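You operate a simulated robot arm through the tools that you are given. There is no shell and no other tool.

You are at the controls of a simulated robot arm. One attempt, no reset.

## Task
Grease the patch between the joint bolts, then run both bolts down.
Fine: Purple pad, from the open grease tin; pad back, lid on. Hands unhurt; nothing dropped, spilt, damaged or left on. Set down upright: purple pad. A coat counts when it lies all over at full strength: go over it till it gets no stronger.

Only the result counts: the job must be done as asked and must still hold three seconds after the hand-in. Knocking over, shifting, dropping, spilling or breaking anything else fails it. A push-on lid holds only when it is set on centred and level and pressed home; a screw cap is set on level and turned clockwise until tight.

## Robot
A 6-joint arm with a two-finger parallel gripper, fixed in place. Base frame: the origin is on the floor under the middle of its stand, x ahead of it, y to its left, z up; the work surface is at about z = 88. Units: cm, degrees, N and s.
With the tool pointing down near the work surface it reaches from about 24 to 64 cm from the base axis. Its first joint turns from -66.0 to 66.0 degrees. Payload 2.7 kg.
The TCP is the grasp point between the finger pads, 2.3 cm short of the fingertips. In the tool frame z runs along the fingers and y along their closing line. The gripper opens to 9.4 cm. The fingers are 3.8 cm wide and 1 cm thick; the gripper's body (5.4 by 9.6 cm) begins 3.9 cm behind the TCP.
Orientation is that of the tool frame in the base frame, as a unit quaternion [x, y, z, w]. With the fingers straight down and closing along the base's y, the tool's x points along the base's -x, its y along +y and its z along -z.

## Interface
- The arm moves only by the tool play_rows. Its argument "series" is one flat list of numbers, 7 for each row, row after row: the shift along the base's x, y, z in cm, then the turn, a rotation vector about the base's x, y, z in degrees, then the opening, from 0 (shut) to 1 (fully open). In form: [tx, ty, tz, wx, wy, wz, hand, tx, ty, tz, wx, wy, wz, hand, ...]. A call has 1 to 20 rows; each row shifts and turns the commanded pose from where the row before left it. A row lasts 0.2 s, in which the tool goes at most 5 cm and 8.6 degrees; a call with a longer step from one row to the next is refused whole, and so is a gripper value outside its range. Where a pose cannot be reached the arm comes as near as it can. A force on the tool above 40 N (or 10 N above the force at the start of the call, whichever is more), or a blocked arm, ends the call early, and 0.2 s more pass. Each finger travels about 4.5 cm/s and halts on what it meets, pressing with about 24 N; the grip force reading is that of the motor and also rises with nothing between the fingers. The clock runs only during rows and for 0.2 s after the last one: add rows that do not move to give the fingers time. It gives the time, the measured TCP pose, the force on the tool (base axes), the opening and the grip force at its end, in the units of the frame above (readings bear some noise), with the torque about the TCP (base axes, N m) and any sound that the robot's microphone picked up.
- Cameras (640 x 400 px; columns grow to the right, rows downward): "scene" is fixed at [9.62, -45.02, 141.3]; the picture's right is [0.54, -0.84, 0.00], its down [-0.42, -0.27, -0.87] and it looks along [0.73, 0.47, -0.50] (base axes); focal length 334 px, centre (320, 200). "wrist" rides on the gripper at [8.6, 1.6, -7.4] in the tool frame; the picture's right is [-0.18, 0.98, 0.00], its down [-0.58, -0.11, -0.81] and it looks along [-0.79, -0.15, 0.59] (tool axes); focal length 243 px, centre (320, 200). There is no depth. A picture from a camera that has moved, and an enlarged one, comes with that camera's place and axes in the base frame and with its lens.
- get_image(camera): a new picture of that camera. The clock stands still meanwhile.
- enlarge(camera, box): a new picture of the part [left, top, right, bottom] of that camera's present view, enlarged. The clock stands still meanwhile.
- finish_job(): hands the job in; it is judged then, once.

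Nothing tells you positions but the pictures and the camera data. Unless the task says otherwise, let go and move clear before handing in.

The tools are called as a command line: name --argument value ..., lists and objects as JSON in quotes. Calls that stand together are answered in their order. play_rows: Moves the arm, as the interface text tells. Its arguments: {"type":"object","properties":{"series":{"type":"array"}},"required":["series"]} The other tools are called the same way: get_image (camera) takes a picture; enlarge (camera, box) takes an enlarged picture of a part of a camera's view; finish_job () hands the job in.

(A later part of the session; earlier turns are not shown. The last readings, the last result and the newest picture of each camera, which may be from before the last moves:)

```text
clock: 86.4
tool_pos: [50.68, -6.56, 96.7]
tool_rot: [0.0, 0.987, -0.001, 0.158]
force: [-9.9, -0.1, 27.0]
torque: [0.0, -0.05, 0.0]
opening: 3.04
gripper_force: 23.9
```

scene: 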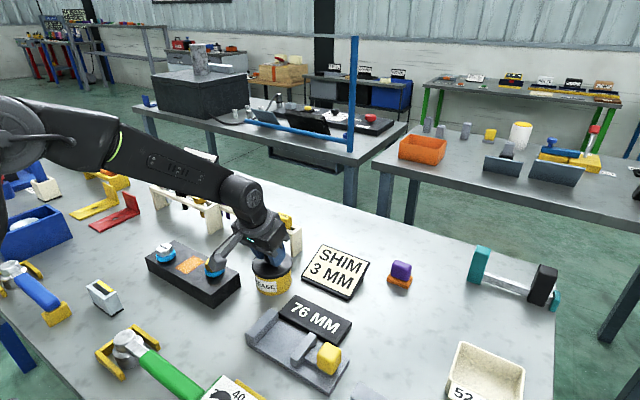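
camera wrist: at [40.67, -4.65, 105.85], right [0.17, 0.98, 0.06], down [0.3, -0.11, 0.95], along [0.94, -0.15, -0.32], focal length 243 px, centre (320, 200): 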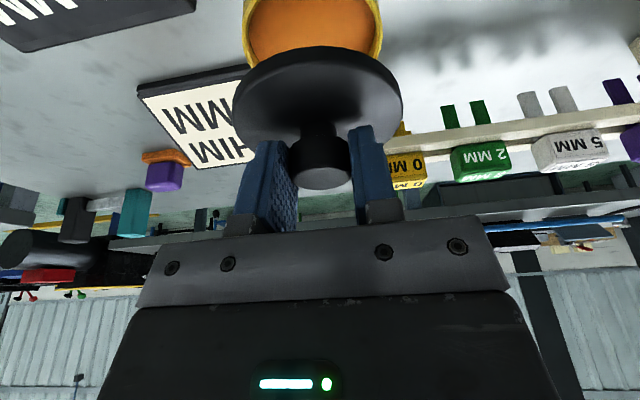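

enlarge --camera "wrist" --box '[210, 0, 430, 150]'

enlarge --camera "scene" --box '[250, 225, 300, 300]'

```text
2.67 times, centred on (320, 75) of wrist
camera zoom: at [40.24, -4.93, 101.14], right [0.17, 0.98, 0.06], down [0.3, -0.11, 0.95], along [0.94, -0.15, -0.31], focal length 647 px, centre (320, 533)
```

zoom: 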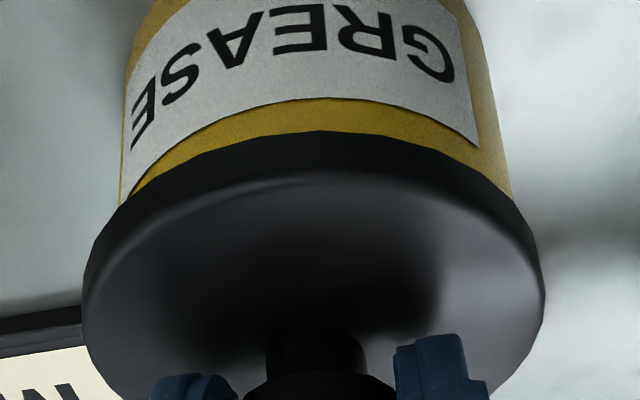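

```text
5.33 times, centred on (275, 262) of scene
camera zoom: at [9.54, -45.01, 141.3], right [0.54, -0.84, 0.0], down [-0.42, -0.27, -0.87], along [0.73, 0.47, -0.49], focal length 1782 px, centre (560, -133)
```

zoom: 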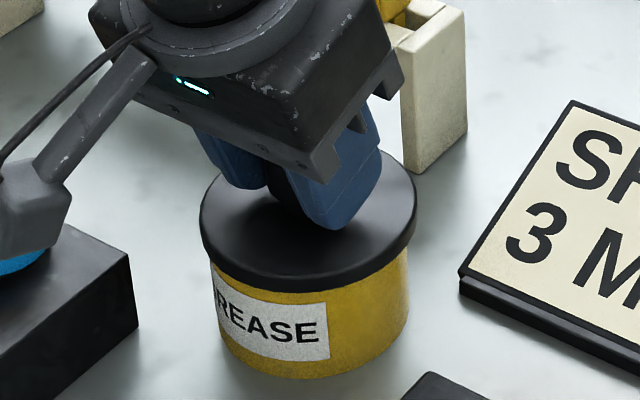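

Centred well; press a bit harder.

play_rows --series '[0, 0, -0.08, 0, 0, 0, 0.1, 0, 0, -0.06, 0, 0, 0, 0.1, 0, 0, 0, 0, 0, 0, 0.1]'

```text
clock: 87.2
tool_pos: [50.8, -6.49, 96.68]
tool_rot: [0.0, 0.987, 0.0, 0.16]
force: [-8.4, -3.1, 29.7]
torque: [-0.1, -0.02, -0.02]
opening: 3.05
gripper_force: 24.7
```

The grip slips at about 29 N, so I'll unload, release the knob with the lid resting centred, and then press on the knob from above with closed, vertical fingers.

play_rows --series '[0, 0, 0.15, 0, 0, 0, 0.1, 0, 0, 0.1, 0, 0, 0, 0.1, 0, 0, 0, 0, 0, 0, 0.1]'

```text
clock: 88.0
tool_pos: [50.78, -6.43, 96.62]
tool_rot: [-0.001, 0.988, 0.0, 0.156]
force: [3.9, -3.2, 10.8]
torque: [-0.05, -0.39, -0.08]
opening: 3.03
gripper_force: 23.7
```

play_rows --series '[0, 0, 0.1, 0, 0, 0, 0.1, 0, 0, 0, 0, 0, 0, 0.1]'

enlarge --camera "wrist" --box '[210, 0, 430, 150]'

enlarge --camera "scene" --box '[250, 225, 300, 300]'

```text
clock: 88.6
tool_pos: [50.57, -6.33, 96.51]
tool_rot: [-0.001, 0.988, 0.0, 0.155]
force: [2.0, -0.2, 3.2]
torque: [-0.02, -0.21, -0.03]
opening: 3.06
gripper_force: 24.7
```

```text
2.67 times, centred on (320, 75) of wrist
camera zoom: at [40.17, -4.78, 101.12], right [0.17, 0.98, 0.06], down [0.31, -0.11, 0.95], along [0.94, -0.15, -0.32], focal length 647 px, centre (320, 533)
```

zoom: 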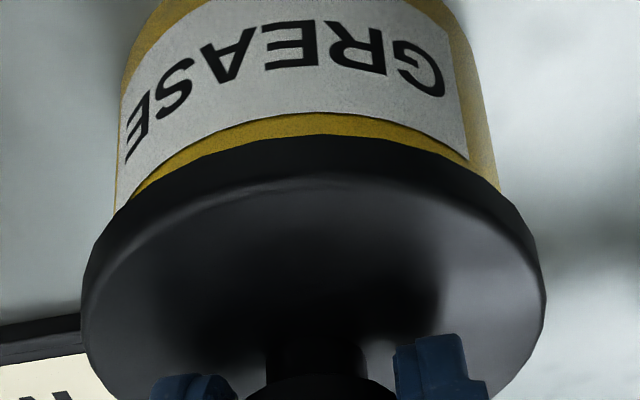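

```text
5.33 times, centred on (275, 262) of scene
camera zoom: at [9.61, -45.02, 141.29], right [0.54, -0.84, 0.0], down [-0.42, -0.27, -0.87], along [0.73, 0.47, -0.5], focal length 1782 px, centre (560, -133)
```

zoom: 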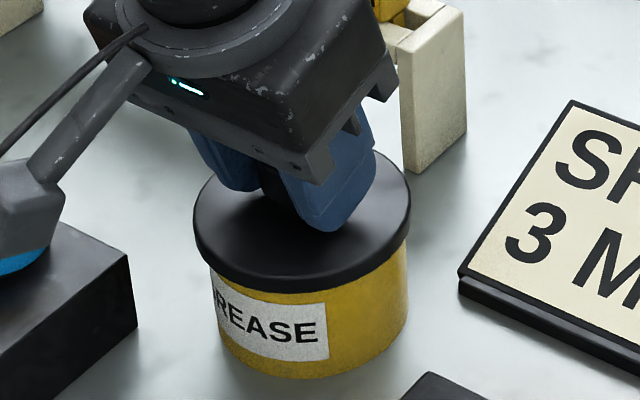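

On unloading the lid slides about 0.2 cm toward -x. I'll correct it while lightly loaded, then check before releasing.

play_rows --series '[0.2, -0.1, 0.04, 0, 0, 0, 0.1, 0, 0, 0, 0, 0, 0, 0.1]'

enlarge --camera "wrist" --box '[210, 0, 430, 150]'

enlarge --camera "scene" --box '[250, 225, 300, 300]'

```text
clock: 89.2
tool_pos: [51.01, -6.48, 96.64]
tool_rot: [-0.001, 0.988, 0.0, 0.156]
force: [0.0, 0.6, -1.6]
torque: [0.0, 0.0, 0.02]
opening: 3.02
gripper_force: 23.8
```

```text
2.67 times, centred on (320, 75) of wrist
camera zoom: at [40.44, -4.93, 101.16], right [0.17, 0.98, 0.06], down [0.31, -0.11, 0.95], along [0.94, -0.15, -0.32], focal length 647 px, centre (320, 533)
```

zoom: 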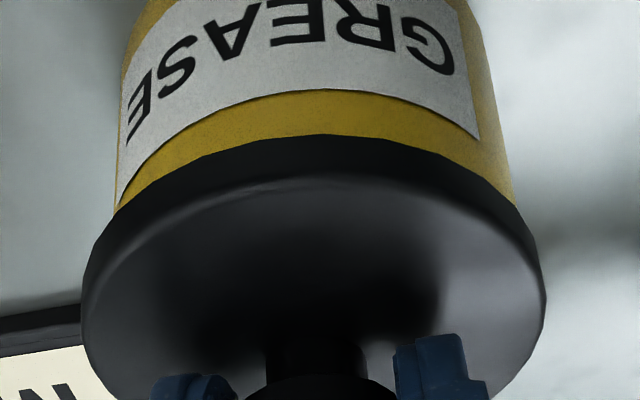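

```text
5.33 times, centred on (275, 262) of scene
camera zoom: at [9.62, -45.02, 141.29], right [0.54, -0.84, 0.0], down [-0.42, -0.27, -0.87], along [0.73, 0.47, -0.5], focal length 1782 px, centre (560, -133)
```

zoom: 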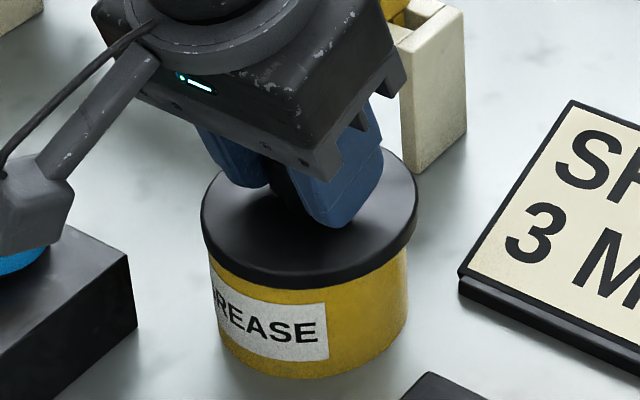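

enlarge --camera "scene" --box '[252, 250, 298, 290]'

```text
10.00 times, centred on (275, 270) of scene
camera zoom: at [9.62, -45.02, 141.29], right [0.54, -0.84, 0.0], down [-0.42, -0.27, -0.87], along [0.73, 0.47, -0.5], focal length 3342 px, centre (770, -500)
```

zoom: 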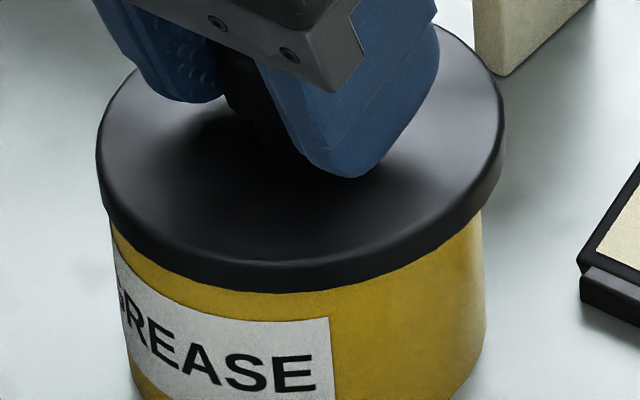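

play_rows --series '[-0.1, 0.05, 0, 0, 0, 0, 0.1, 0, 0, -0.08, 0, 0, 0, 0.1, 0, 0, 0, 0, 0, 0, 0.1]'

enlarge --camera "scene" --box '[252, 250, 298, 290]'

enlarge --camera "wrist" --box '[210, 0, 430, 150]'

```text
clock: 90.0
tool_pos: [50.83, -6.52, 96.59]
tool_rot: [0.0, 0.988, 0.0, 0.157]
force: [0.6, 0.3, -0.4]
torque: [0.0, 0.02, -0.03]
opening: 3.03
gripper_force: 24.0
```

```text
10.00 times, centred on (275, 270) of scene
camera zoom: at [9.62, -45.02, 141.3], right [0.54, -0.84, 0.0], down [-0.42, -0.27, -0.87], along [0.73, 0.47, -0.5], focal length 3342 px, centre (770, -500)
```

zoom: 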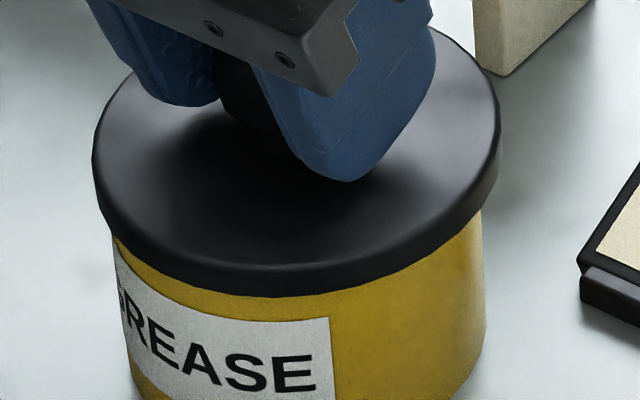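

```text
2.67 times, centred on (320, 75) of wrist
camera zoom: at [40.34, -4.9, 101.08], right [0.17, 0.98, 0.06], down [0.3, -0.11, 0.95], along [0.94, -0.15, -0.32], focal length 647 px, centre (320, 533)
```

zoom: 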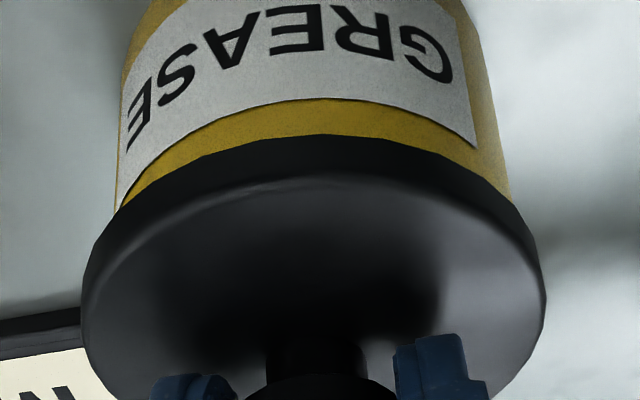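

Concentric in both views now. Lower a hair to rest it and then open the fingers.

play_rows --series '[0, 0, -0.08, 0, 0, 0, 0.1, 0, 0, 0, 0, 0, 0, 0.1]'

```text
clock: 90.6
tool_pos: [50.82, -6.49, 96.66]
tool_rot: [-0.001, 0.987, 0.0, 0.158]
force: [-1.0, 1.1, 4.4]
torque: [0.06, 0.24, -0.03]
opening: 3.05
gripper_force: 24.4
```

play_rows --series '[0, 0, 0, 0, 0, 0, 0.34, 0, 0, 0, 0, 0, 0, 0.38, 0, 0, 0, 0, 0, 0, 0.5, 0, 0, 0, 0, 0, 0, 0.6, 0, 0, 0, 0, 0, 0, 0.6]'

enlarge --camera "scene" --box '[252, 250, 298, 290]'

get_image --camera "wrist"

```text
clock: 91.8
tool_pos: [50.82, -6.46, 96.5]
tool_rot: [-0.001, 0.988, 0.001, 0.157]
force: [0.4, -5.0, 6.3]
torque: [-0.05, 0.09, 0.04]
opening: 5.55
gripper_force: 0.1
heard: snap
```

```text
10.00 times, centred on (275, 270) of scene
camera zoom: at [9.61, -45.03, 141.29], right [0.54, -0.84, 0.0], down [-0.42, -0.27, -0.87], along [0.73, 0.47, -0.5], focal length 3342 px, centre (770, -500)
```

zoom: 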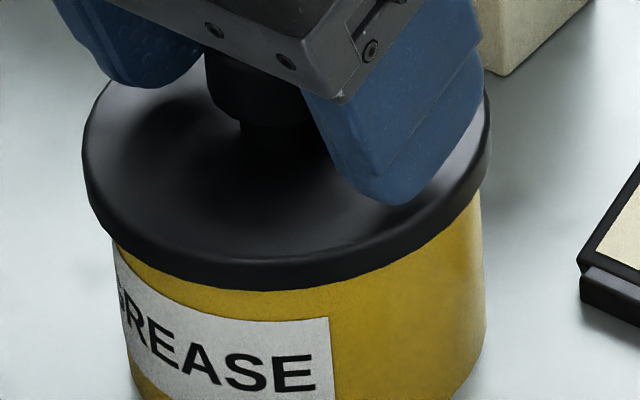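

```text
taken
camera wrist: at [40.33, -4.93, 101.04], right [0.17, 0.98, 0.06], down [0.3, -0.11, 0.95], along [0.94, -0.15, -0.32], focal length 243 px, centre (320, 200)
```

wrist: 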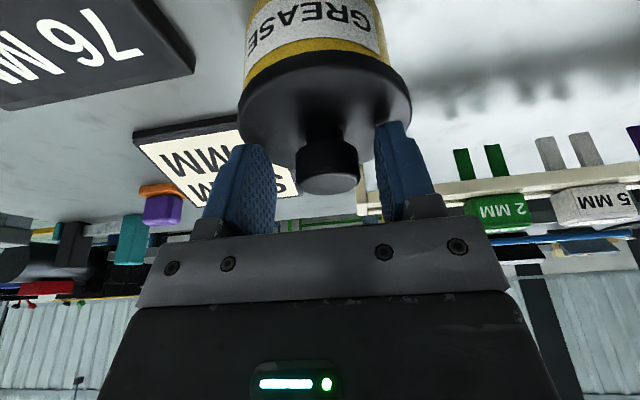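

The fingertips touched the disc while opening and dragged the lid a little. Raise clear and look.

play_rows --series '[-0.05, 0, 0.3, 0, 0, 0, 0.65, -0.2, 0, 0.7, 0, 0, 0, 0.7, -0.6, 0, 2, 0, 0, 0, 0.7, -1, 0, 3, 0, 0, 0, 0.7, 0, 0, 0, 0, 0, 0, 0.7]'

enlarge --camera "scene" --box '[252, 240, 298, 290]'

get_image --camera "wrist"

```text
clock: 93.0
tool_pos: [49.06, -6.47, 102.67]
tool_rot: [-0.001, 0.988, 0.0, 0.156]
force: [0.1, -0.8, 0.2]
torque: [0.0, -0.02, 0.03]
opening: 6.56
gripper_force: 0.0
```

```text
8.00 times, centred on (275, 265) of scene
camera zoom: at [9.62, -45.02, 141.3], right [0.54, -0.84, 0.0], down [-0.42, -0.27, -0.87], along [0.73, 0.47, -0.5], focal length 2674 px, centre (680, -320)
```

zoom: 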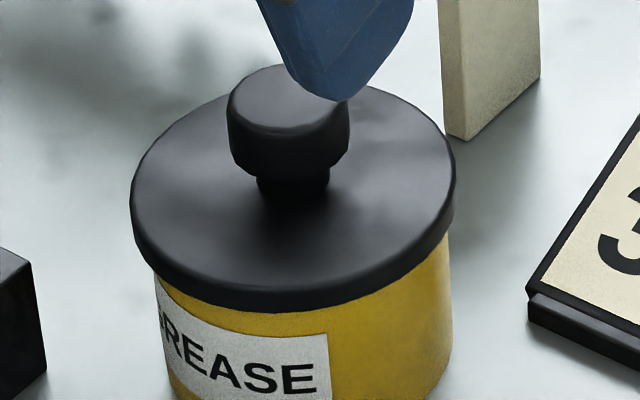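

```text
taken
camera wrist: at [38.56, -4.92, 107.13], right [0.17, 0.98, 0.06], down [0.3, -0.11, 0.95], along [0.94, -0.15, -0.32], focal length 243 px, centre (320, 200)
```

wrist: 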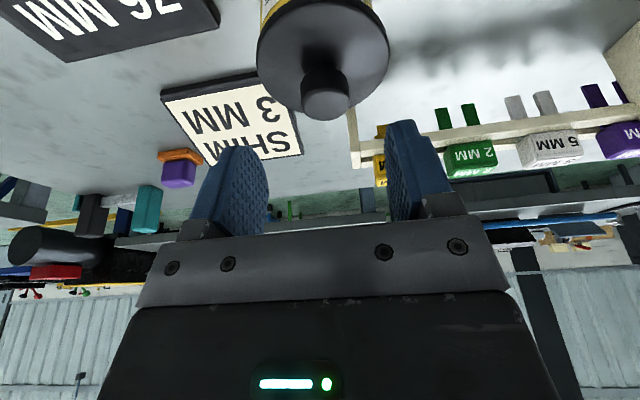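

enlarge --camera "wrist" --box '[240, 0, 410, 130]'

enlarge --camera "scene" --box '[255, 260, 295, 285]'

```text
3.08 times, centred on (325, 65) of wrist
camera zoom: at [38.56, -4.92, 107.13], right [0.17, 0.98, 0.06], down [0.3, -0.11, 0.95], along [0.94, -0.15, -0.32], focal length 746 px, centre (305, 615)
```

zoom: 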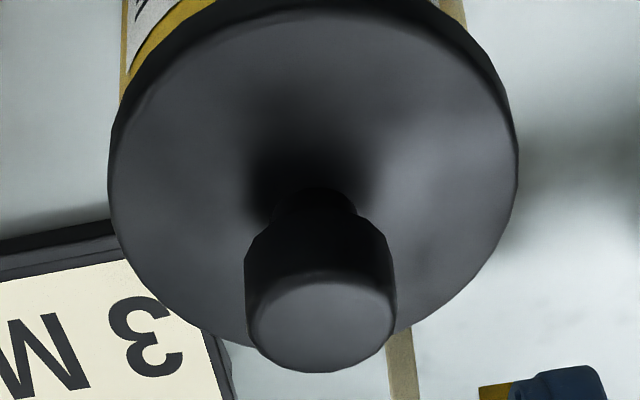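

```text
16.00 times, centred on (275, 272) of scene
camera zoom: at [9.62, -45.02, 141.3], right [0.54, -0.84, 0.0], down [-0.42, -0.27, -0.87], along [0.73, 0.47, -0.5], focal length 5347 px, centre (1040, -960)
```

zoom: 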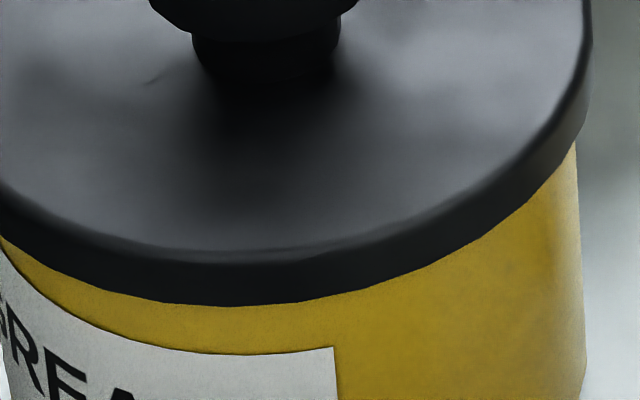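

The lid sits level on the rim but about 0.2 cm off toward the scene's left. I'll straighten the tool to vertical (the tin is within straight-down reach) and regrip the knob so pressing acts straight down.

play_rows --series '[0.8, 0.1, 0, 0, 8.5, 0, 0.6, 0.8, 0.1, 0, 0, 8.5, 0, 0.6, 0.7, 0.05, 0, 0, 0.95, 0, 0.6, 0, 0, 0, 0, 0, 0, 0.6]'

get_image --camera "wrist"

enlarge --camera "scene" --box '[240, 210, 310, 300]'

```text
clock: 94.0
tool_pos: [51.41, -6.23, 102.64]
tool_rot: [0.0, 1.0, 0.0, 0.0]
force: [-0.1, 0.0, 0.1]
torque: [0.01, 0.01, 0.0]
opening: 5.65
gripper_force: 0.1
```

```text
taken
camera wrist: at [42.76, -4.66, 110.18], right [0.18, 0.98, 0.0], down [0.58, -0.11, 0.81], along [0.79, -0.15, -0.59], focal length 243 px, centre (320, 200)
```

wrist: 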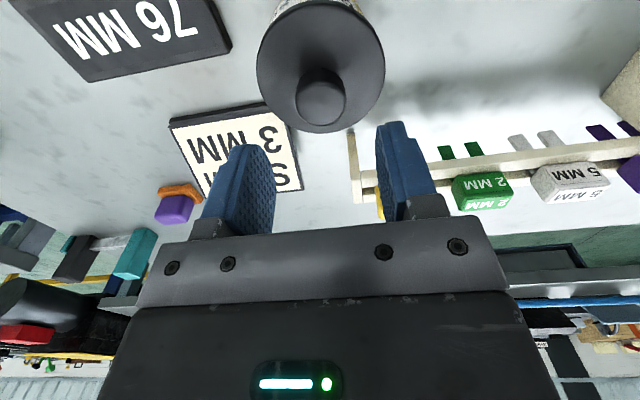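

```text
4.44 times, centred on (275, 255) of scene
camera zoom: at [9.62, -45.02, 141.3], right [0.54, -0.84, 0.0], down [-0.42, -0.27, -0.87], along [0.73, 0.47, -0.5], focal length 1485 px, centre (520, -44)
```

zoom: 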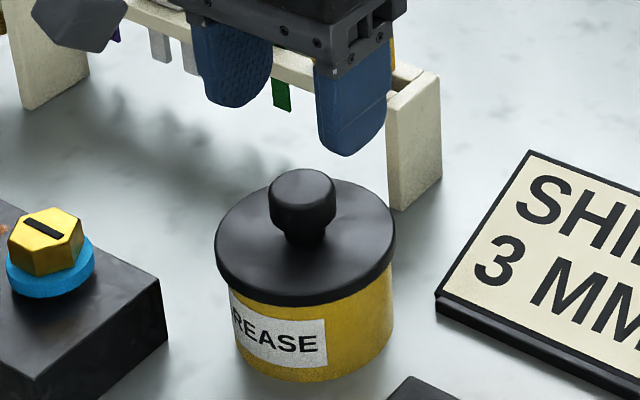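

play_rows --series '[-0.1, 0.05, -1.7, 0, 0, 0, 0.6, 0, 0, -1.5, 0, 0, 0, 0.6, 0, 0, 0, 0, 0, 0, 0.6]'

enlarge --camera "wrist" --box '[190, 40, 450, 220]'

enlarge --camera "scene" --box '[240, 210, 310, 300]'

```text
clock: 94.8
tool_pos: [51.37, -6.21, 99.59]
tool_rot: [-0.001, 1.0, 0.0, 0.001]
force: [-0.2, 0.2, -0.7]
torque: [-0.05, -0.02, 0.03]
opening: 5.67
gripper_force: 0.1
```

```text
2.22 times, centred on (320, 130) of wrist
camera zoom: at [42.7, -4.68, 106.99], right [0.18, 0.98, 0.0], down [0.58, -0.11, 0.81], along [0.79, -0.15, -0.59], focal length 539 px, centre (320, 356)
```

zoom: 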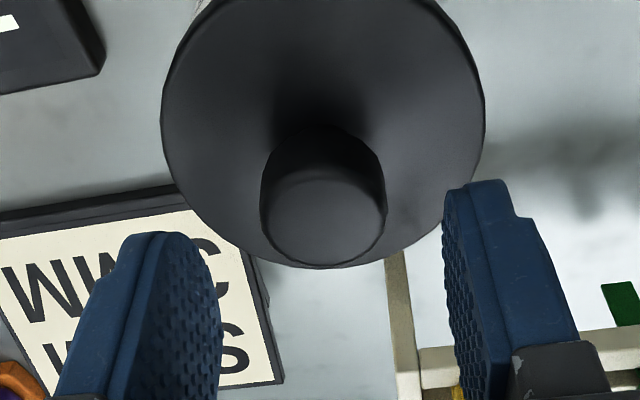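

```text
4.44 times, centred on (275, 255) of scene
camera zoom: at [9.62, -45.02, 141.29], right [0.54, -0.84, 0.0], down [-0.42, -0.27, -0.87], along [0.73, 0.47, -0.5], focal length 1485 px, centre (520, -44)
```

zoom: 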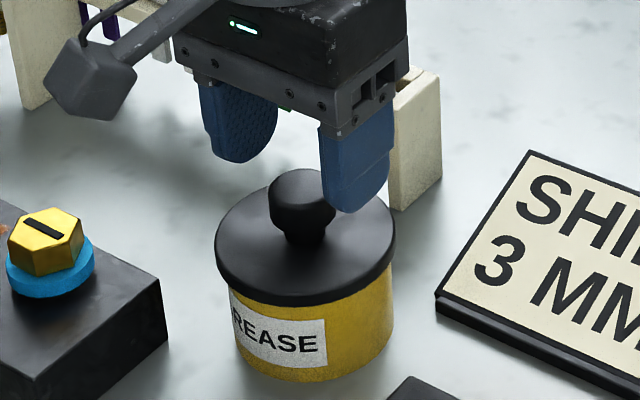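

Knob at about (51.3,-6.18), directly under the gripper. Lower to grip height and close.

play_rows --series '[0, 0, -1.2, 0, 0, 0, 0.6, 0, 0, -1.2, 0, 0, 0, 0.6, 0, 0, -0.5, 0, 0, 0, 0.6, 0, 0, 0, 0, 0, 0, 0.6]'

enlarge --camera "wrist" --box '[190, 40, 450, 220]'

enlarge --camera "scene" --box '[250, 225, 300, 300]'

```text
clock: 95.8
tool_pos: [51.11, -6.14, 96.5]
tool_rot: [0.0, 1.0, 0.001, 0.0]
force: [0.0, -0.4, -0.8]
torque: [0.01, 0.0, 0.02]
opening: 5.63
gripper_force: 0.0
```

```text
2.22 times, centred on (320, 130) of wrist
camera zoom: at [42.5, -4.54, 104.01], right [0.18, 0.98, 0.0], down [0.58, -0.11, 0.81], along [0.79, -0.15, -0.59], focal length 539 px, centre (320, 356)
```

zoom: 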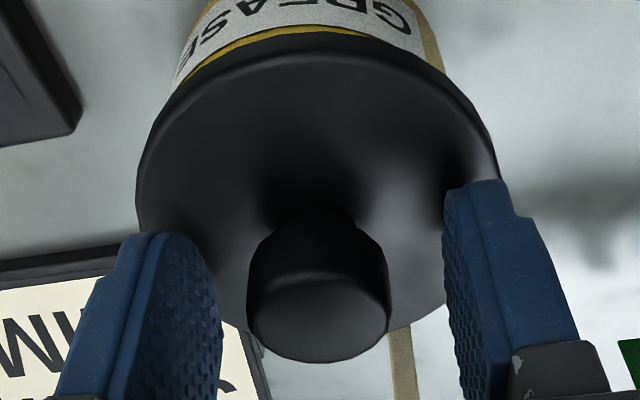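

```text
5.33 times, centred on (275, 262) of scene
camera zoom: at [9.62, -45.02, 141.29], right [0.54, -0.84, 0.0], down [-0.42, -0.27, -0.87], along [0.73, 0.47, -0.5], focal length 1782 px, centre (560, -133)
```

zoom: 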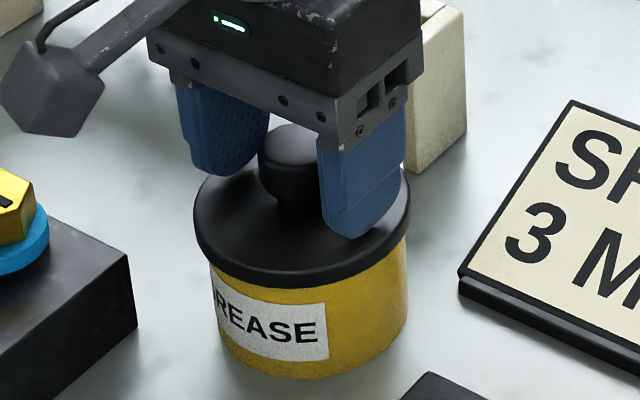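

play_rows --series '[0, 0, 0.05, 0, 0, 0, 0.45, 0, 0, 0, 0, 0, 0, 0.35, 0, 0, 0, 0, 0, 0, 0.2, 0, 0, 0, 0, 0, 0, 0.1, 0, 0, 0, 0, 0, 0, 0.1]'

enlarge --camera "wrist" --box '[190, 40, 450, 220]'

enlarge --camera "scene" --box '[252, 250, 298, 290]'

```text
clock: 97.0
tool_pos: [51.16, -6.16, 96.54]
tool_rot: [-0.002, 1.0, 0.0, 0.001]
force: [-0.8, 0.8, -0.2]
torque: [0.0, 0.02, -0.01]
opening: 3.07
gripper_force: 23.9
```

```text
2.22 times, centred on (320, 130) of wrist
camera zoom: at [42.5, -4.6, 104.12], right [0.18, 0.98, 0.0], down [0.58, -0.11, 0.81], along [0.79, -0.15, -0.59], focal length 539 px, centre (320, 356)
```

zoom: 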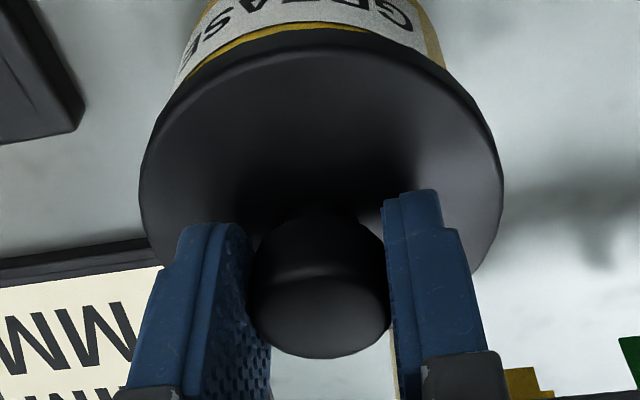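

```text
10.00 times, centred on (275, 270) of scene
camera zoom: at [9.62, -45.02, 141.3], right [0.54, -0.84, 0.0], down [-0.42, -0.27, -0.87], along [0.73, 0.47, -0.5], focal length 3342 px, centre (770, -500)
```

zoom: 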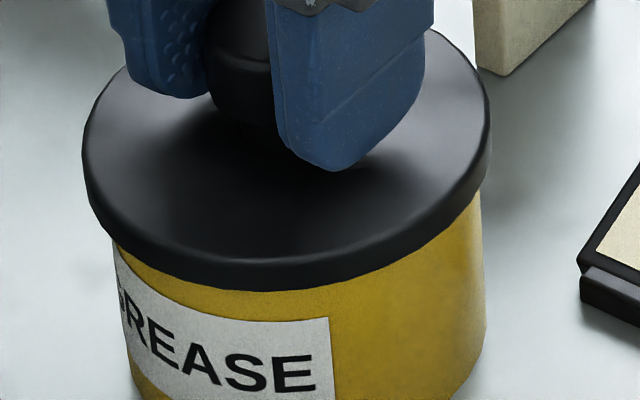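

Gripped vertically. First a gentle pull test to see whether it's engaged.

play_rows --series '[0, 0, 0.1, 0, 0, 0, 0.1, 0, 0, 0, 0, 0, 0, 0.1]'

```text
clock: 97.6
tool_pos: [51.21, -6.26, 96.74]
tool_rot: [-0.001, 1.0, 0.0, 0.001]
force: [0.2, 0.1, 0.1]
torque: [0.0, 0.01, 0.0]
opening: 3.03
gripper_force: 23.9
heard: snap
```

Another snap on pulling — so the sounds alternate on/off: it had engaged on release (though ~0.2 cm off-centre) and I've now pulled it off. I'll centre it properly and press again.

play_rows --series '[0.12, -0.18, 0.15, 0, 0, 0, 0.1, 0, 0, 0, 0, 0, 0, 0.1]'

enlarge --camera "wrist" --box '[190, 40, 450, 220]'

enlarge --camera "scene" --box '[252, 250, 298, 290]'

```text
clock: 98.2
tool_pos: [51.36, -6.38, 96.81]
tool_rot: [-0.001, 1.0, 0.001, 0.0]
force: [-0.4, 0.6, -1.7]
torque: [-0.01, -0.02, 0.01]
opening: 3.05
gripper_force: 23.9
```

```text
2.22 times, centred on (320, 130) of wrist
camera zoom: at [42.66, -4.83, 104.37], right [0.18, 0.98, 0.0], down [0.58, -0.11, 0.81], along [0.79, -0.15, -0.59], focal length 539 px, centre (320, 356)
```

zoom: 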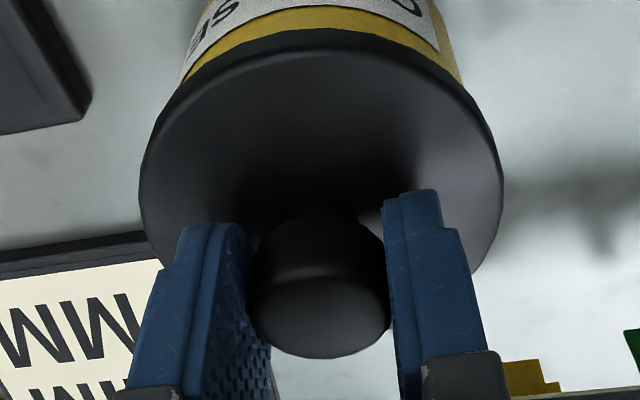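

```text
10.00 times, centred on (275, 270) of scene
camera zoom: at [9.62, -45.02, 141.29], right [0.54, -0.84, 0.0], down [-0.42, -0.27, -0.87], along [0.73, 0.47, -0.5], focal length 3342 px, centre (770, -500)
```

zoom: 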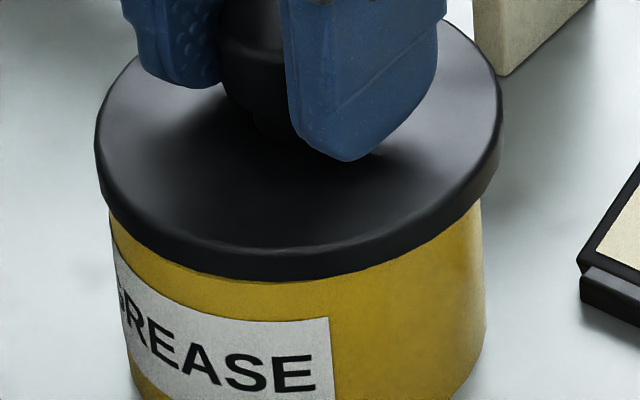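

Nearly perfectly concentric. Press straight down with small corrections.

play_rows --series '[-0.03, 0.04, -0.15, 0, 0, 0, 0.1, 0, 0, -0.12, 0, 0, 0, 0.1, 0, 0, 0, 0, 0, 0, 0.1]'

```text
clock: 99.0
tool_pos: [51.33, -6.42, 96.6]
tool_rot: [0.0, 1.0, 0.0, 0.002]
force: [-7.3, 0.9, 14.2]
torque: [0.03, 0.23, 0.03]
opening: 3.05
gripper_force: 23.9
```

play_rows --series '[0, 0, -0.08, 0, 0, 0, 0.1, 0, 0, 0, 0, 0, 0, 0.1]'

enlarge --camera "wrist" --box '[190, 40, 450, 220]'

enlarge --camera "scene" --box '[252, 250, 298, 290]'

```text
clock: 99.6
tool_pos: [51.32, -6.37, 96.58]
tool_rot: [-0.001, 1.0, 0.0, 0.003]
force: [-11.7, 1.2, 28.3]
torque: [0.02, 0.29, 0.02]
opening: 3.07
gripper_force: 24.6
```

```text
2.22 times, centred on (320, 130) of wrist
camera zoom: at [42.66, -4.8, 104.07], right [0.18, 0.98, 0.0], down [0.58, -0.11, 0.81], along [0.8, -0.15, -0.59], focal length 539 px, centre (320, 356)
```

zoom: 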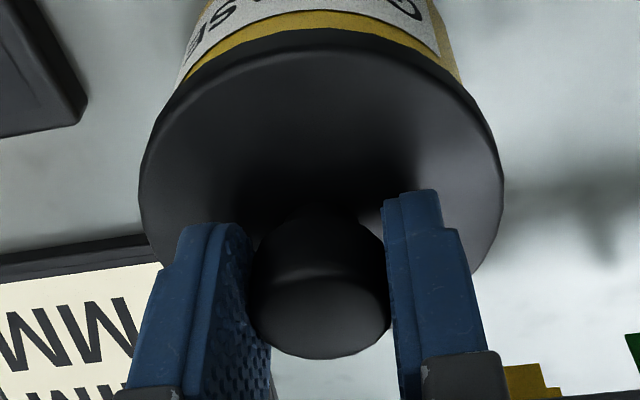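

```text
10.00 times, centred on (275, 270) of scene
camera zoom: at [9.53, -45.01, 141.3], right [0.54, -0.84, 0.0], down [-0.42, -0.27, -0.87], along [0.73, 0.47, -0.49], focal length 3342 px, centre (770, -500)
```

zoom: 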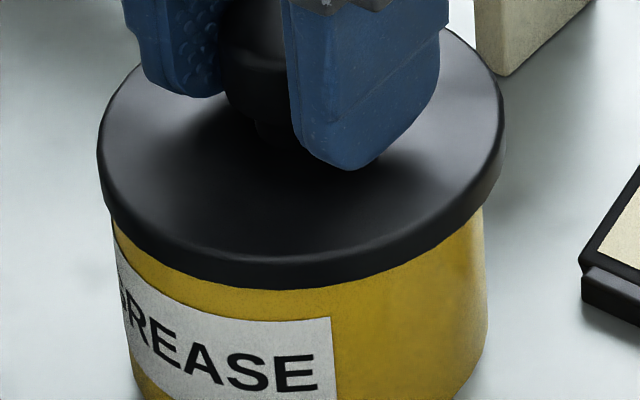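

No snap here. I realise the body edges below the lid lean in perspective, so the true centre is about 0.25 cm further left — exactly where the lid had engaged before. I'll unload, shift back there, and press.

play_rows --series '[0, 0, 0.3, 0, 0, 0, 0.1, 0, 0, 0.1, 0, 0, 0, 0.1, -0.14, 0.21, 0, 0, 0, 0, 0.1, 0, 0, 0, 0, 0, 0, 0.1]'

enlarge --camera "scene" --box '[252, 250, 298, 290]'

enlarge --camera "wrist" --box '[190, 40, 450, 220]'

```text
clock: 100.6
tool_pos: [51.17, -6.01, 96.78]
tool_rot: [-0.001, 1.0, 0.0, 0.0]
force: [0.3, -0.7, -0.5]
torque: [-0.01, 0.02, -0.02]
opening: 3.07
gripper_force: 24.4
```

```text
10.00 times, centred on (275, 270) of scene
camera zoom: at [9.62, -45.02, 141.29], right [0.54, -0.84, 0.0], down [-0.42, -0.27, -0.87], along [0.73, 0.47, -0.5], focal length 3342 px, centre (770, -500)
```

zoom: 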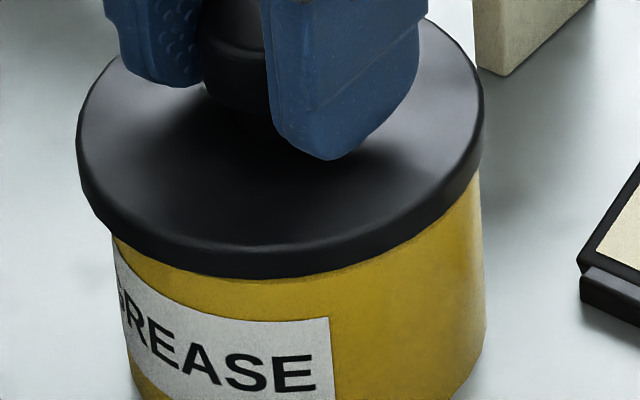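

```text
2.22 times, centred on (320, 130) of wrist
camera zoom: at [42.54, -4.44, 104.33], right [0.18, 0.98, 0.0], down [0.58, -0.11, 0.81], along [0.79, -0.15, -0.59], focal length 539 px, centre (320, 356)
```

zoom: 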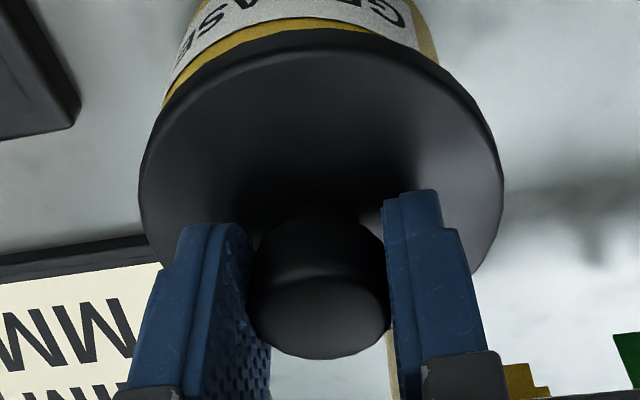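

play_rows --series '[0.03, -0.1, -0.12, 0, 0, 0, 0.1, 0, 0, -0.1, 0, 0, 0, 0.1, 0, 0, 0, 0, 0, 0, 0.1]'

enlarge --camera "scene" --box '[252, 250, 298, 290]'

```text
clock: 101.4
tool_pos: [51.28, -6.19, 96.66]
tool_rot: [0.0, 1.0, 0.0, 0.001]
force: [-0.9, 0.5, -1.0]
torque: [0.0, -0.03, 0.0]
opening: 3.07
gripper_force: 23.8
```

```text
10.00 times, centred on (275, 270) of scene
camera zoom: at [9.62, -45.02, 141.29], right [0.54, -0.84, 0.0], down [-0.42, -0.27, -0.87], along [0.73, 0.47, -0.5], focal length 3342 px, centre (770, -500)
```

zoom: 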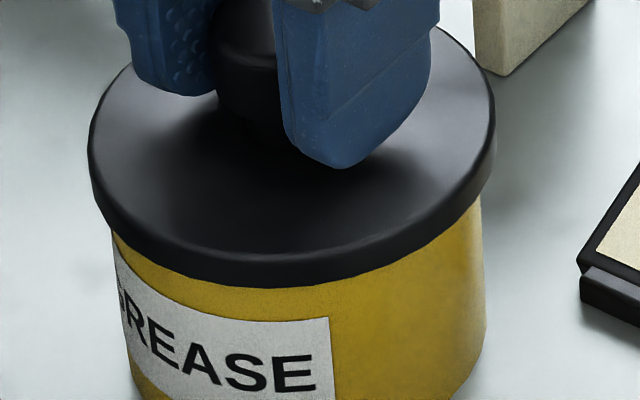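

play_rows --series '[-0.04, 0.06, -0.1, 0, 0, 0, 0.1, 0, 0, -0.1, 0, 0, 0, 0.1, 0, 0, 0, 0, 0, 0, 0.1]'

enlarge --camera "scene" --box '[252, 250, 298, 290]'

```text
clock: 102.2
tool_pos: [51.33, -6.24, 96.56]
tool_rot: [-0.001, 1.0, -0.001, 0.003]
force: [4.6, -1.0, 17.3]
torque: [-0.1, 0.06, 0.01]
opening: 3.07
gripper_force: 24.5
```

```text
10.00 times, centred on (275, 270) of scene
camera zoom: at [9.6, -45.02, 141.3], right [0.54, -0.84, 0.0], down [-0.42, -0.27, -0.87], along [0.73, 0.47, -0.5], focal length 3342 px, centre (770, -500)
```

zoom: 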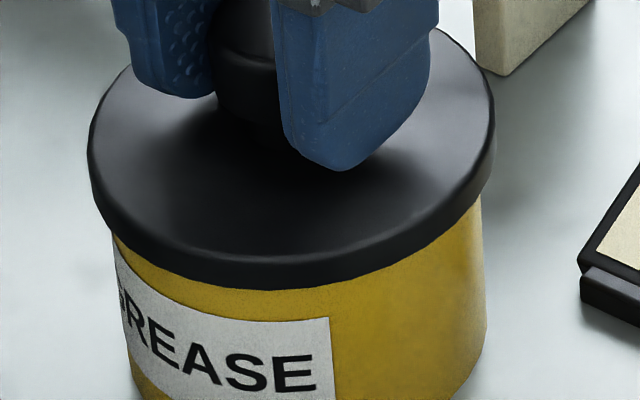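

play_rows --series '[-0.05, 0.06, -0.08, 0, 0, 0, 0.1, 0, 0, 0, 0, 0, 0, 0.1]'

enlarge --camera "scene" --box '[252, 250, 298, 290]'

```text
clock: 102.8
tool_pos: [51.07, -6.33, 96.44]
tool_rot: [-0.001, 1.0, -0.001, 0.004]
force: [3.3, -5.5, 26.2]
torque: [-0.14, -0.11, -0.01]
opening: 3.05
gripper_force: 23.9
```

```text
10.00 times, centred on (275, 270) of scene
camera zoom: at [9.58, -45.03, 141.29], right [0.54, -0.84, 0.0], down [-0.42, -0.27, -0.87], along [0.73, 0.47, -0.49], focal length 3342 px, centre (770, -500)
```

zoom: 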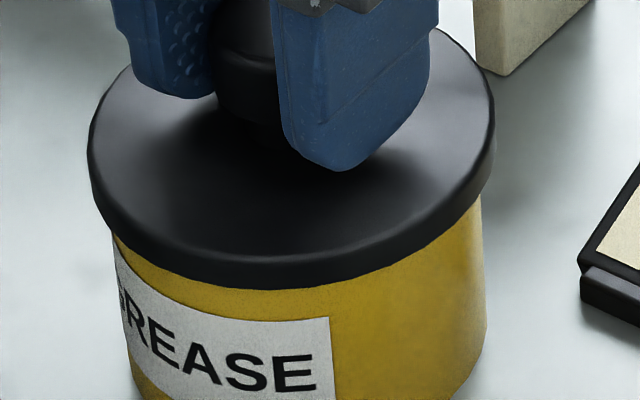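

play_rows --series '[0, 0, 0.3, 0, 0, 0, 0.1, -0.02, 0.04, 0.05, 0, 0, 0, 0.1, 0, 0, 0, 0, 0, 0, 0.1]'

enlarge --camera "scene" --box '[252, 250, 298, 290]'

enlarge --camera "wrist" --box '[190, 40, 450, 220]'

```text
clock: 103.6
tool_pos: [51.02, -5.9, 96.56]
tool_rot: [-0.001, 1.0, 0.001, -0.002]
force: [0.9, -2.6, 4.1]
torque: [-0.04, -0.25, -0.06]
opening: 3.08
gripper_force: 23.9
```

```text
10.00 times, centred on (275, 270) of scene
camera zoom: at [9.61, -45.02, 141.29], right [0.54, -0.84, 0.0], down [-0.42, -0.27, -0.87], along [0.73, 0.47, -0.5], focal length 3342 px, centre (770, -500)
```

zoom: 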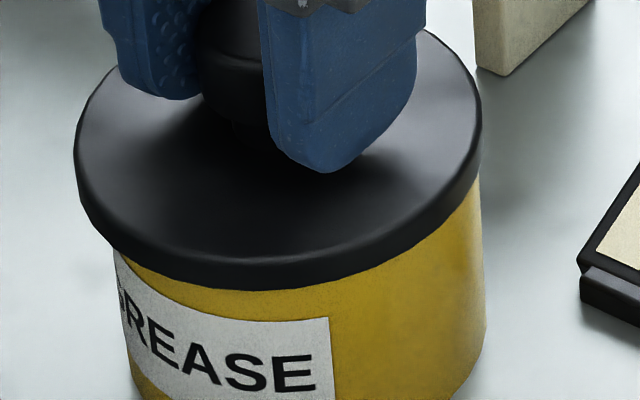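

```text
2.22 times, centred on (320, 130) of wrist
camera zoom: at [42.44, -4.45, 104.1], right [0.18, 0.98, 0.0], down [0.58, -0.11, 0.8], along [0.79, -0.15, -0.59], focal length 539 px, centre (320, 356)
```

zoom: 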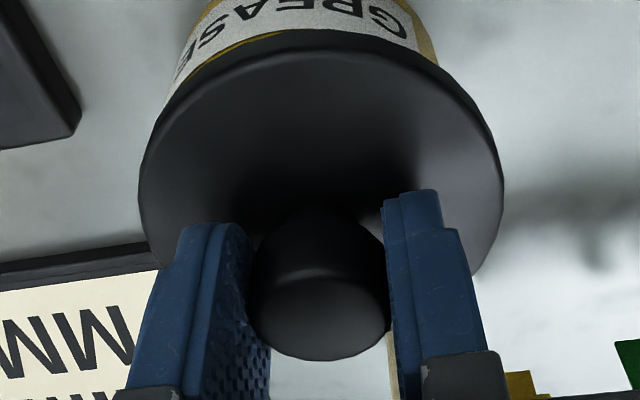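

play_rows --series '[0.1, -0.16, 0.12, 0, 0, 0, 0.1, 0, 0, 0, 0, 0, 0, 0.1]'

enlarge --camera "scene" --box '[252, 250, 298, 290]'

enlarge --camera "wrist" --box '[190, 40, 450, 220]'

```text
clock: 104.2
tool_pos: [51.25, -6.33, 96.8]
tool_rot: [-0.001, 1.0, 0.0, 0.0]
force: [0.5, -0.4, -0.7]
torque: [0.0, 0.02, 0.0]
opening: 3.04
gripper_force: 23.7
```

```text
10.00 times, centred on (275, 270) of scene
camera zoom: at [9.62, -45.02, 141.29], right [0.54, -0.84, 0.0], down [-0.42, -0.27, -0.87], along [0.73, 0.47, -0.5], focal length 3342 px, centre (770, -500)
```

zoom: 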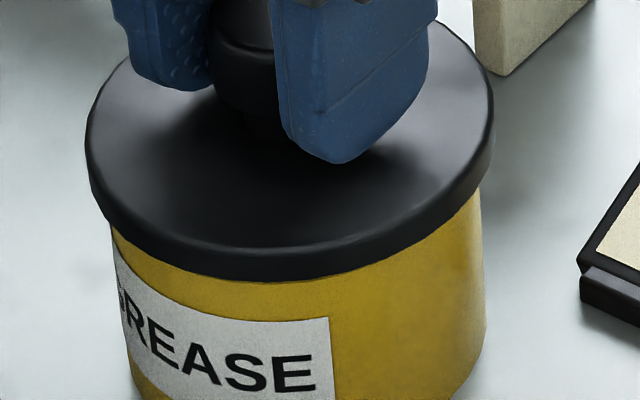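

```text
2.22 times, centred on (320, 130) of wrist
camera zoom: at [42.57, -4.66, 104.32], right [0.18, 0.98, 0.0], down [0.58, -0.11, 0.81], along [0.79, -0.15, -0.59], focal length 539 px, centre (320, 356)
```

zoom: 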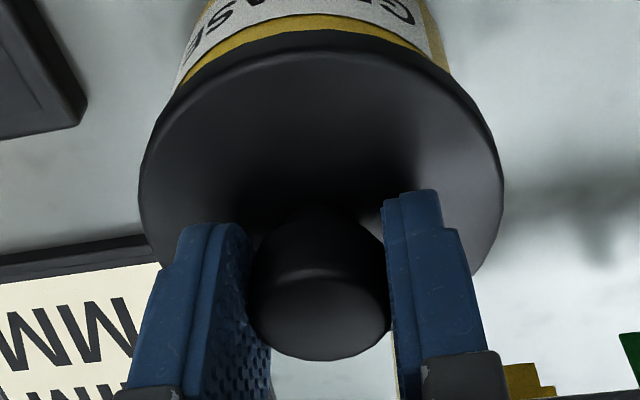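

Lid is now within ~0.05 cm of the engaged position. I'll rest it lightly, release it without the tips touching the disc, then press on the knob from above with closed fingers.

play_rows --series '[-0.02, 0.02, -0.15, 0, 0, 0, 0.1, 0, 0, -0.07, 0, 0, 0, 0.1, 0, 0, 0, 0, 0, 0, 0.1]'

enlarge --camera "scene" --box '[252, 250, 298, 290]'

```text
clock: 105.0
tool_pos: [51.24, -6.23, 96.67]
tool_rot: [-0.001, 1.0, 0.0, 0.001]
force: [0.2, 0.3, 0.4]
torque: [-0.03, 0.0, 0.03]
opening: 3.02
gripper_force: 24.0
```

```text
10.00 times, centred on (275, 270) of scene
camera zoom: at [9.62, -45.02, 141.29], right [0.54, -0.84, 0.0], down [-0.42, -0.27, -0.87], along [0.73, 0.47, -0.5], focal length 3342 px, centre (770, -500)
```

zoom: 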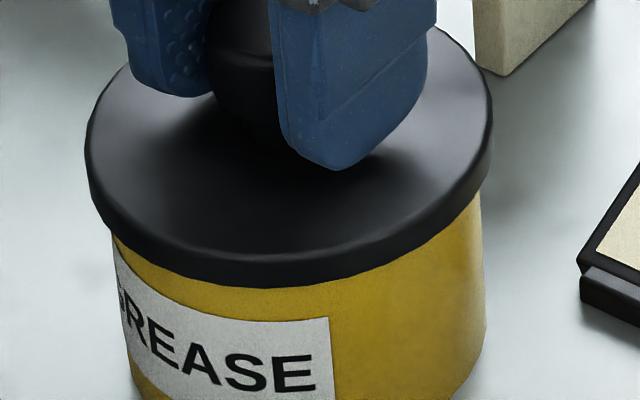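

play_rows --series '[0, 0, -0.05, 0, 0, 0, 0.1, 0, 0, 0, 0, 0, 0, 0.1]'

```text
clock: 105.6
tool_pos: [51.26, -6.18, 96.58]
tool_rot: [-0.001, 1.0, 0.0, 0.0]
force: [-0.4, 0.9, 1.6]
torque: [0.07, 0.09, 0.0]
opening: 3.03
gripper_force: 24.3
```

play_rows --series '[0, 0, 0, 0, 0, 0, 0.34, 0, 0, 0, 0, 0, 0, 0.37, 0, 0, 0, 0, 0, 0, 0.45, 0, 0, 0, 0, 0, 0, 0.6, 0, 0, 0, 0, 0, 0, 0.6]'

enlarge --camera "scene" --box '[252, 250, 298, 290]'

```text
clock: 106.8
tool_pos: [51.24, -6.23, 96.53]
tool_rot: [-0.001, 1.0, 0.0, 0.001]
force: [-0.5, -0.6, 0.3]
torque: [-0.01, -0.01, -0.01]
opening: 5.63
gripper_force: 0.1
```

```text
10.00 times, centred on (275, 270) of scene
camera zoom: at [9.62, -45.02, 141.3], right [0.54, -0.84, 0.0], down [-0.42, -0.27, -0.87], along [0.73, 0.47, -0.5], focal length 3342 px, centre (770, -500)
```

zoom: 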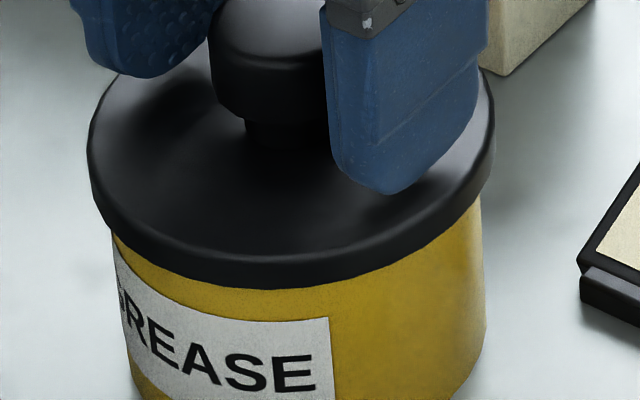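

Released without disturbance. Now raise, close the fingers, and press down on the knob's top centre.

play_rows --series '[0, 0, 1.5, 0, 0, 0, 0.6, 0, 0, 2.0, 0, 0, 0, 0.6, 0, 0, 0.5, 0, 0, 0, 0.3, 0, 0, 0, 0, 0, 0, 0.0, 0, 0, 0, 0, 0, 0, 0.0, 0, 0, 0, 0, 0, 0, 0.0, 0, 0, 0, 0, 0, 0, 0.0]'

enlarge --camera "scene" --box '[240, 220, 310, 300]'

enlarge --camera "wrist" --box '[190, 0, 450, 220]'

```text
clock: 108.4
tool_pos: [51.13, -6.35, 100.68]
tool_rot: [0.0, 1.0, 0.0, 0.001]
force: [-0.4, 0.6, -0.2]
torque: [0.02, -0.03, 0.05]
opening: 0.0
gripper_force: 23.5
```

```text
5.00 times, centred on (275, 260) of scene
camera zoom: at [9.62, -45.02, 141.3], right [0.54, -0.84, 0.0], down [-0.42, -0.27, -0.87], along [0.73, 0.47, -0.5], focal length 1671 px, centre (545, -100)
```

zoom: 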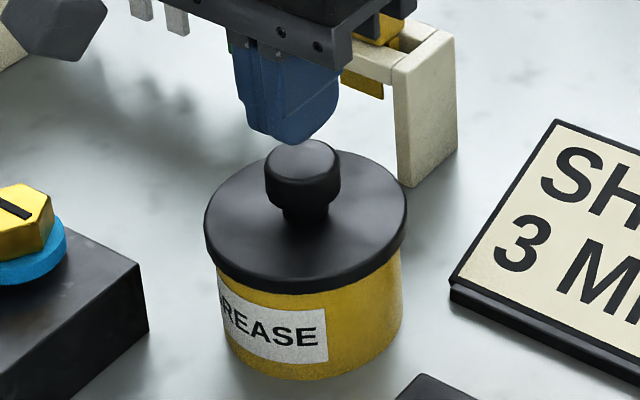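

```text
1.82 times, centred on (320, 110) of wrist
camera zoom: at [42.55, -4.69, 108.14], right [0.18, 0.98, 0.0], down [0.58, -0.11, 0.81], along [0.79, -0.15, -0.59], focal length 441 px, centre (320, 364)
```

zoom: 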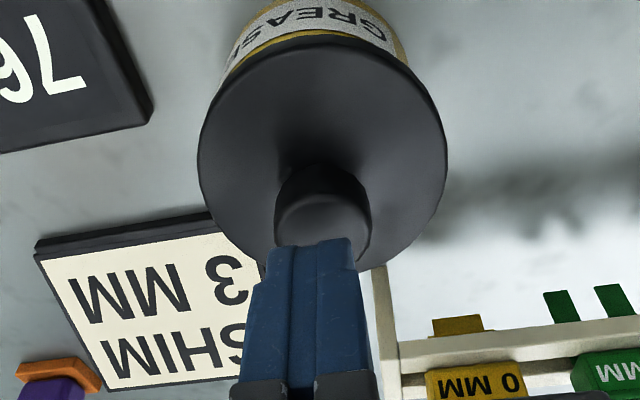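

The lid now looks concentric. Press down on the knob with the closed fingers.

play_rows --series '[0.05, 0.1, -1.0, 0, 0, 0, 0, 0, 0, -0.5, 0, 0, 0, 0, 0, 0, -0.15, 0, 0, 0, 0, 0, 0, 0, 0, 0, 0, 0]'

```text
clock: 109.4
tool_pos: [51.26, -6.19, 98.87]
tool_rot: [-0.001, 1.0, 0.001, 0.0]
force: [-0.5, 0.0, 1.1]
torque: [0.0, -0.04, 0.01]
opening: 0.02
gripper_force: 23.7
```

play_rows --series '[0, 0, -0.1, 0, 0, 0, 0, 0, 0, -0.1, 0, 0, 0, 0, 0, 0, 0, 0, 0, 0, 0]'

```text
clock: 110.2
tool_pos: [51.2, -6.24, 98.91]
tool_rot: [-0.001, 1.0, 0.0, 0.002]
force: [-6.1, -1.2, 20.6]
torque: [-0.01, 0.28, 0.0]
opening: 0.0
gripper_force: 23.6
```

play_rows --series '[0, 0, -0.1, 0, 0, 0, 0, 0, 0, 0, 0, 0, 0, 0]'

enlarge --camera "scene" --box '[252, 250, 298, 290]'

```text
clock: 110.8
tool_pos: [51.13, -6.12, 98.88]
tool_rot: [0.0, 1.0, 0.0, 0.004]
force: [-9.1, 0.3, 35.5]
torque: [0.06, 0.45, -0.01]
opening: 0.01
gripper_force: 23.7
```

```text
10.00 times, centred on (275, 270) of scene
camera zoom: at [9.53, -45.01, 141.3], right [0.54, -0.84, 0.0], down [-0.42, -0.27, -0.87], along [0.73, 0.47, -0.49], focal length 3342 px, centre (770, -500)
```

zoom: 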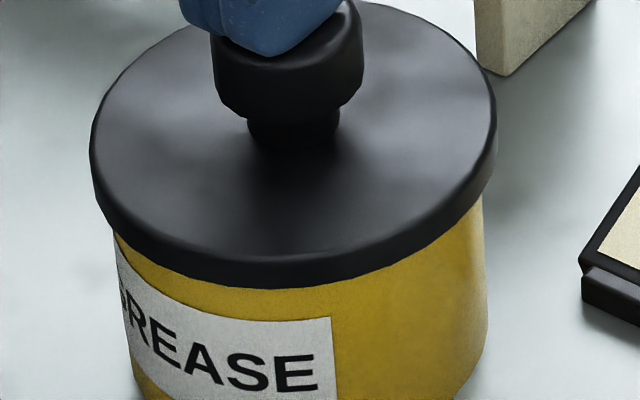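

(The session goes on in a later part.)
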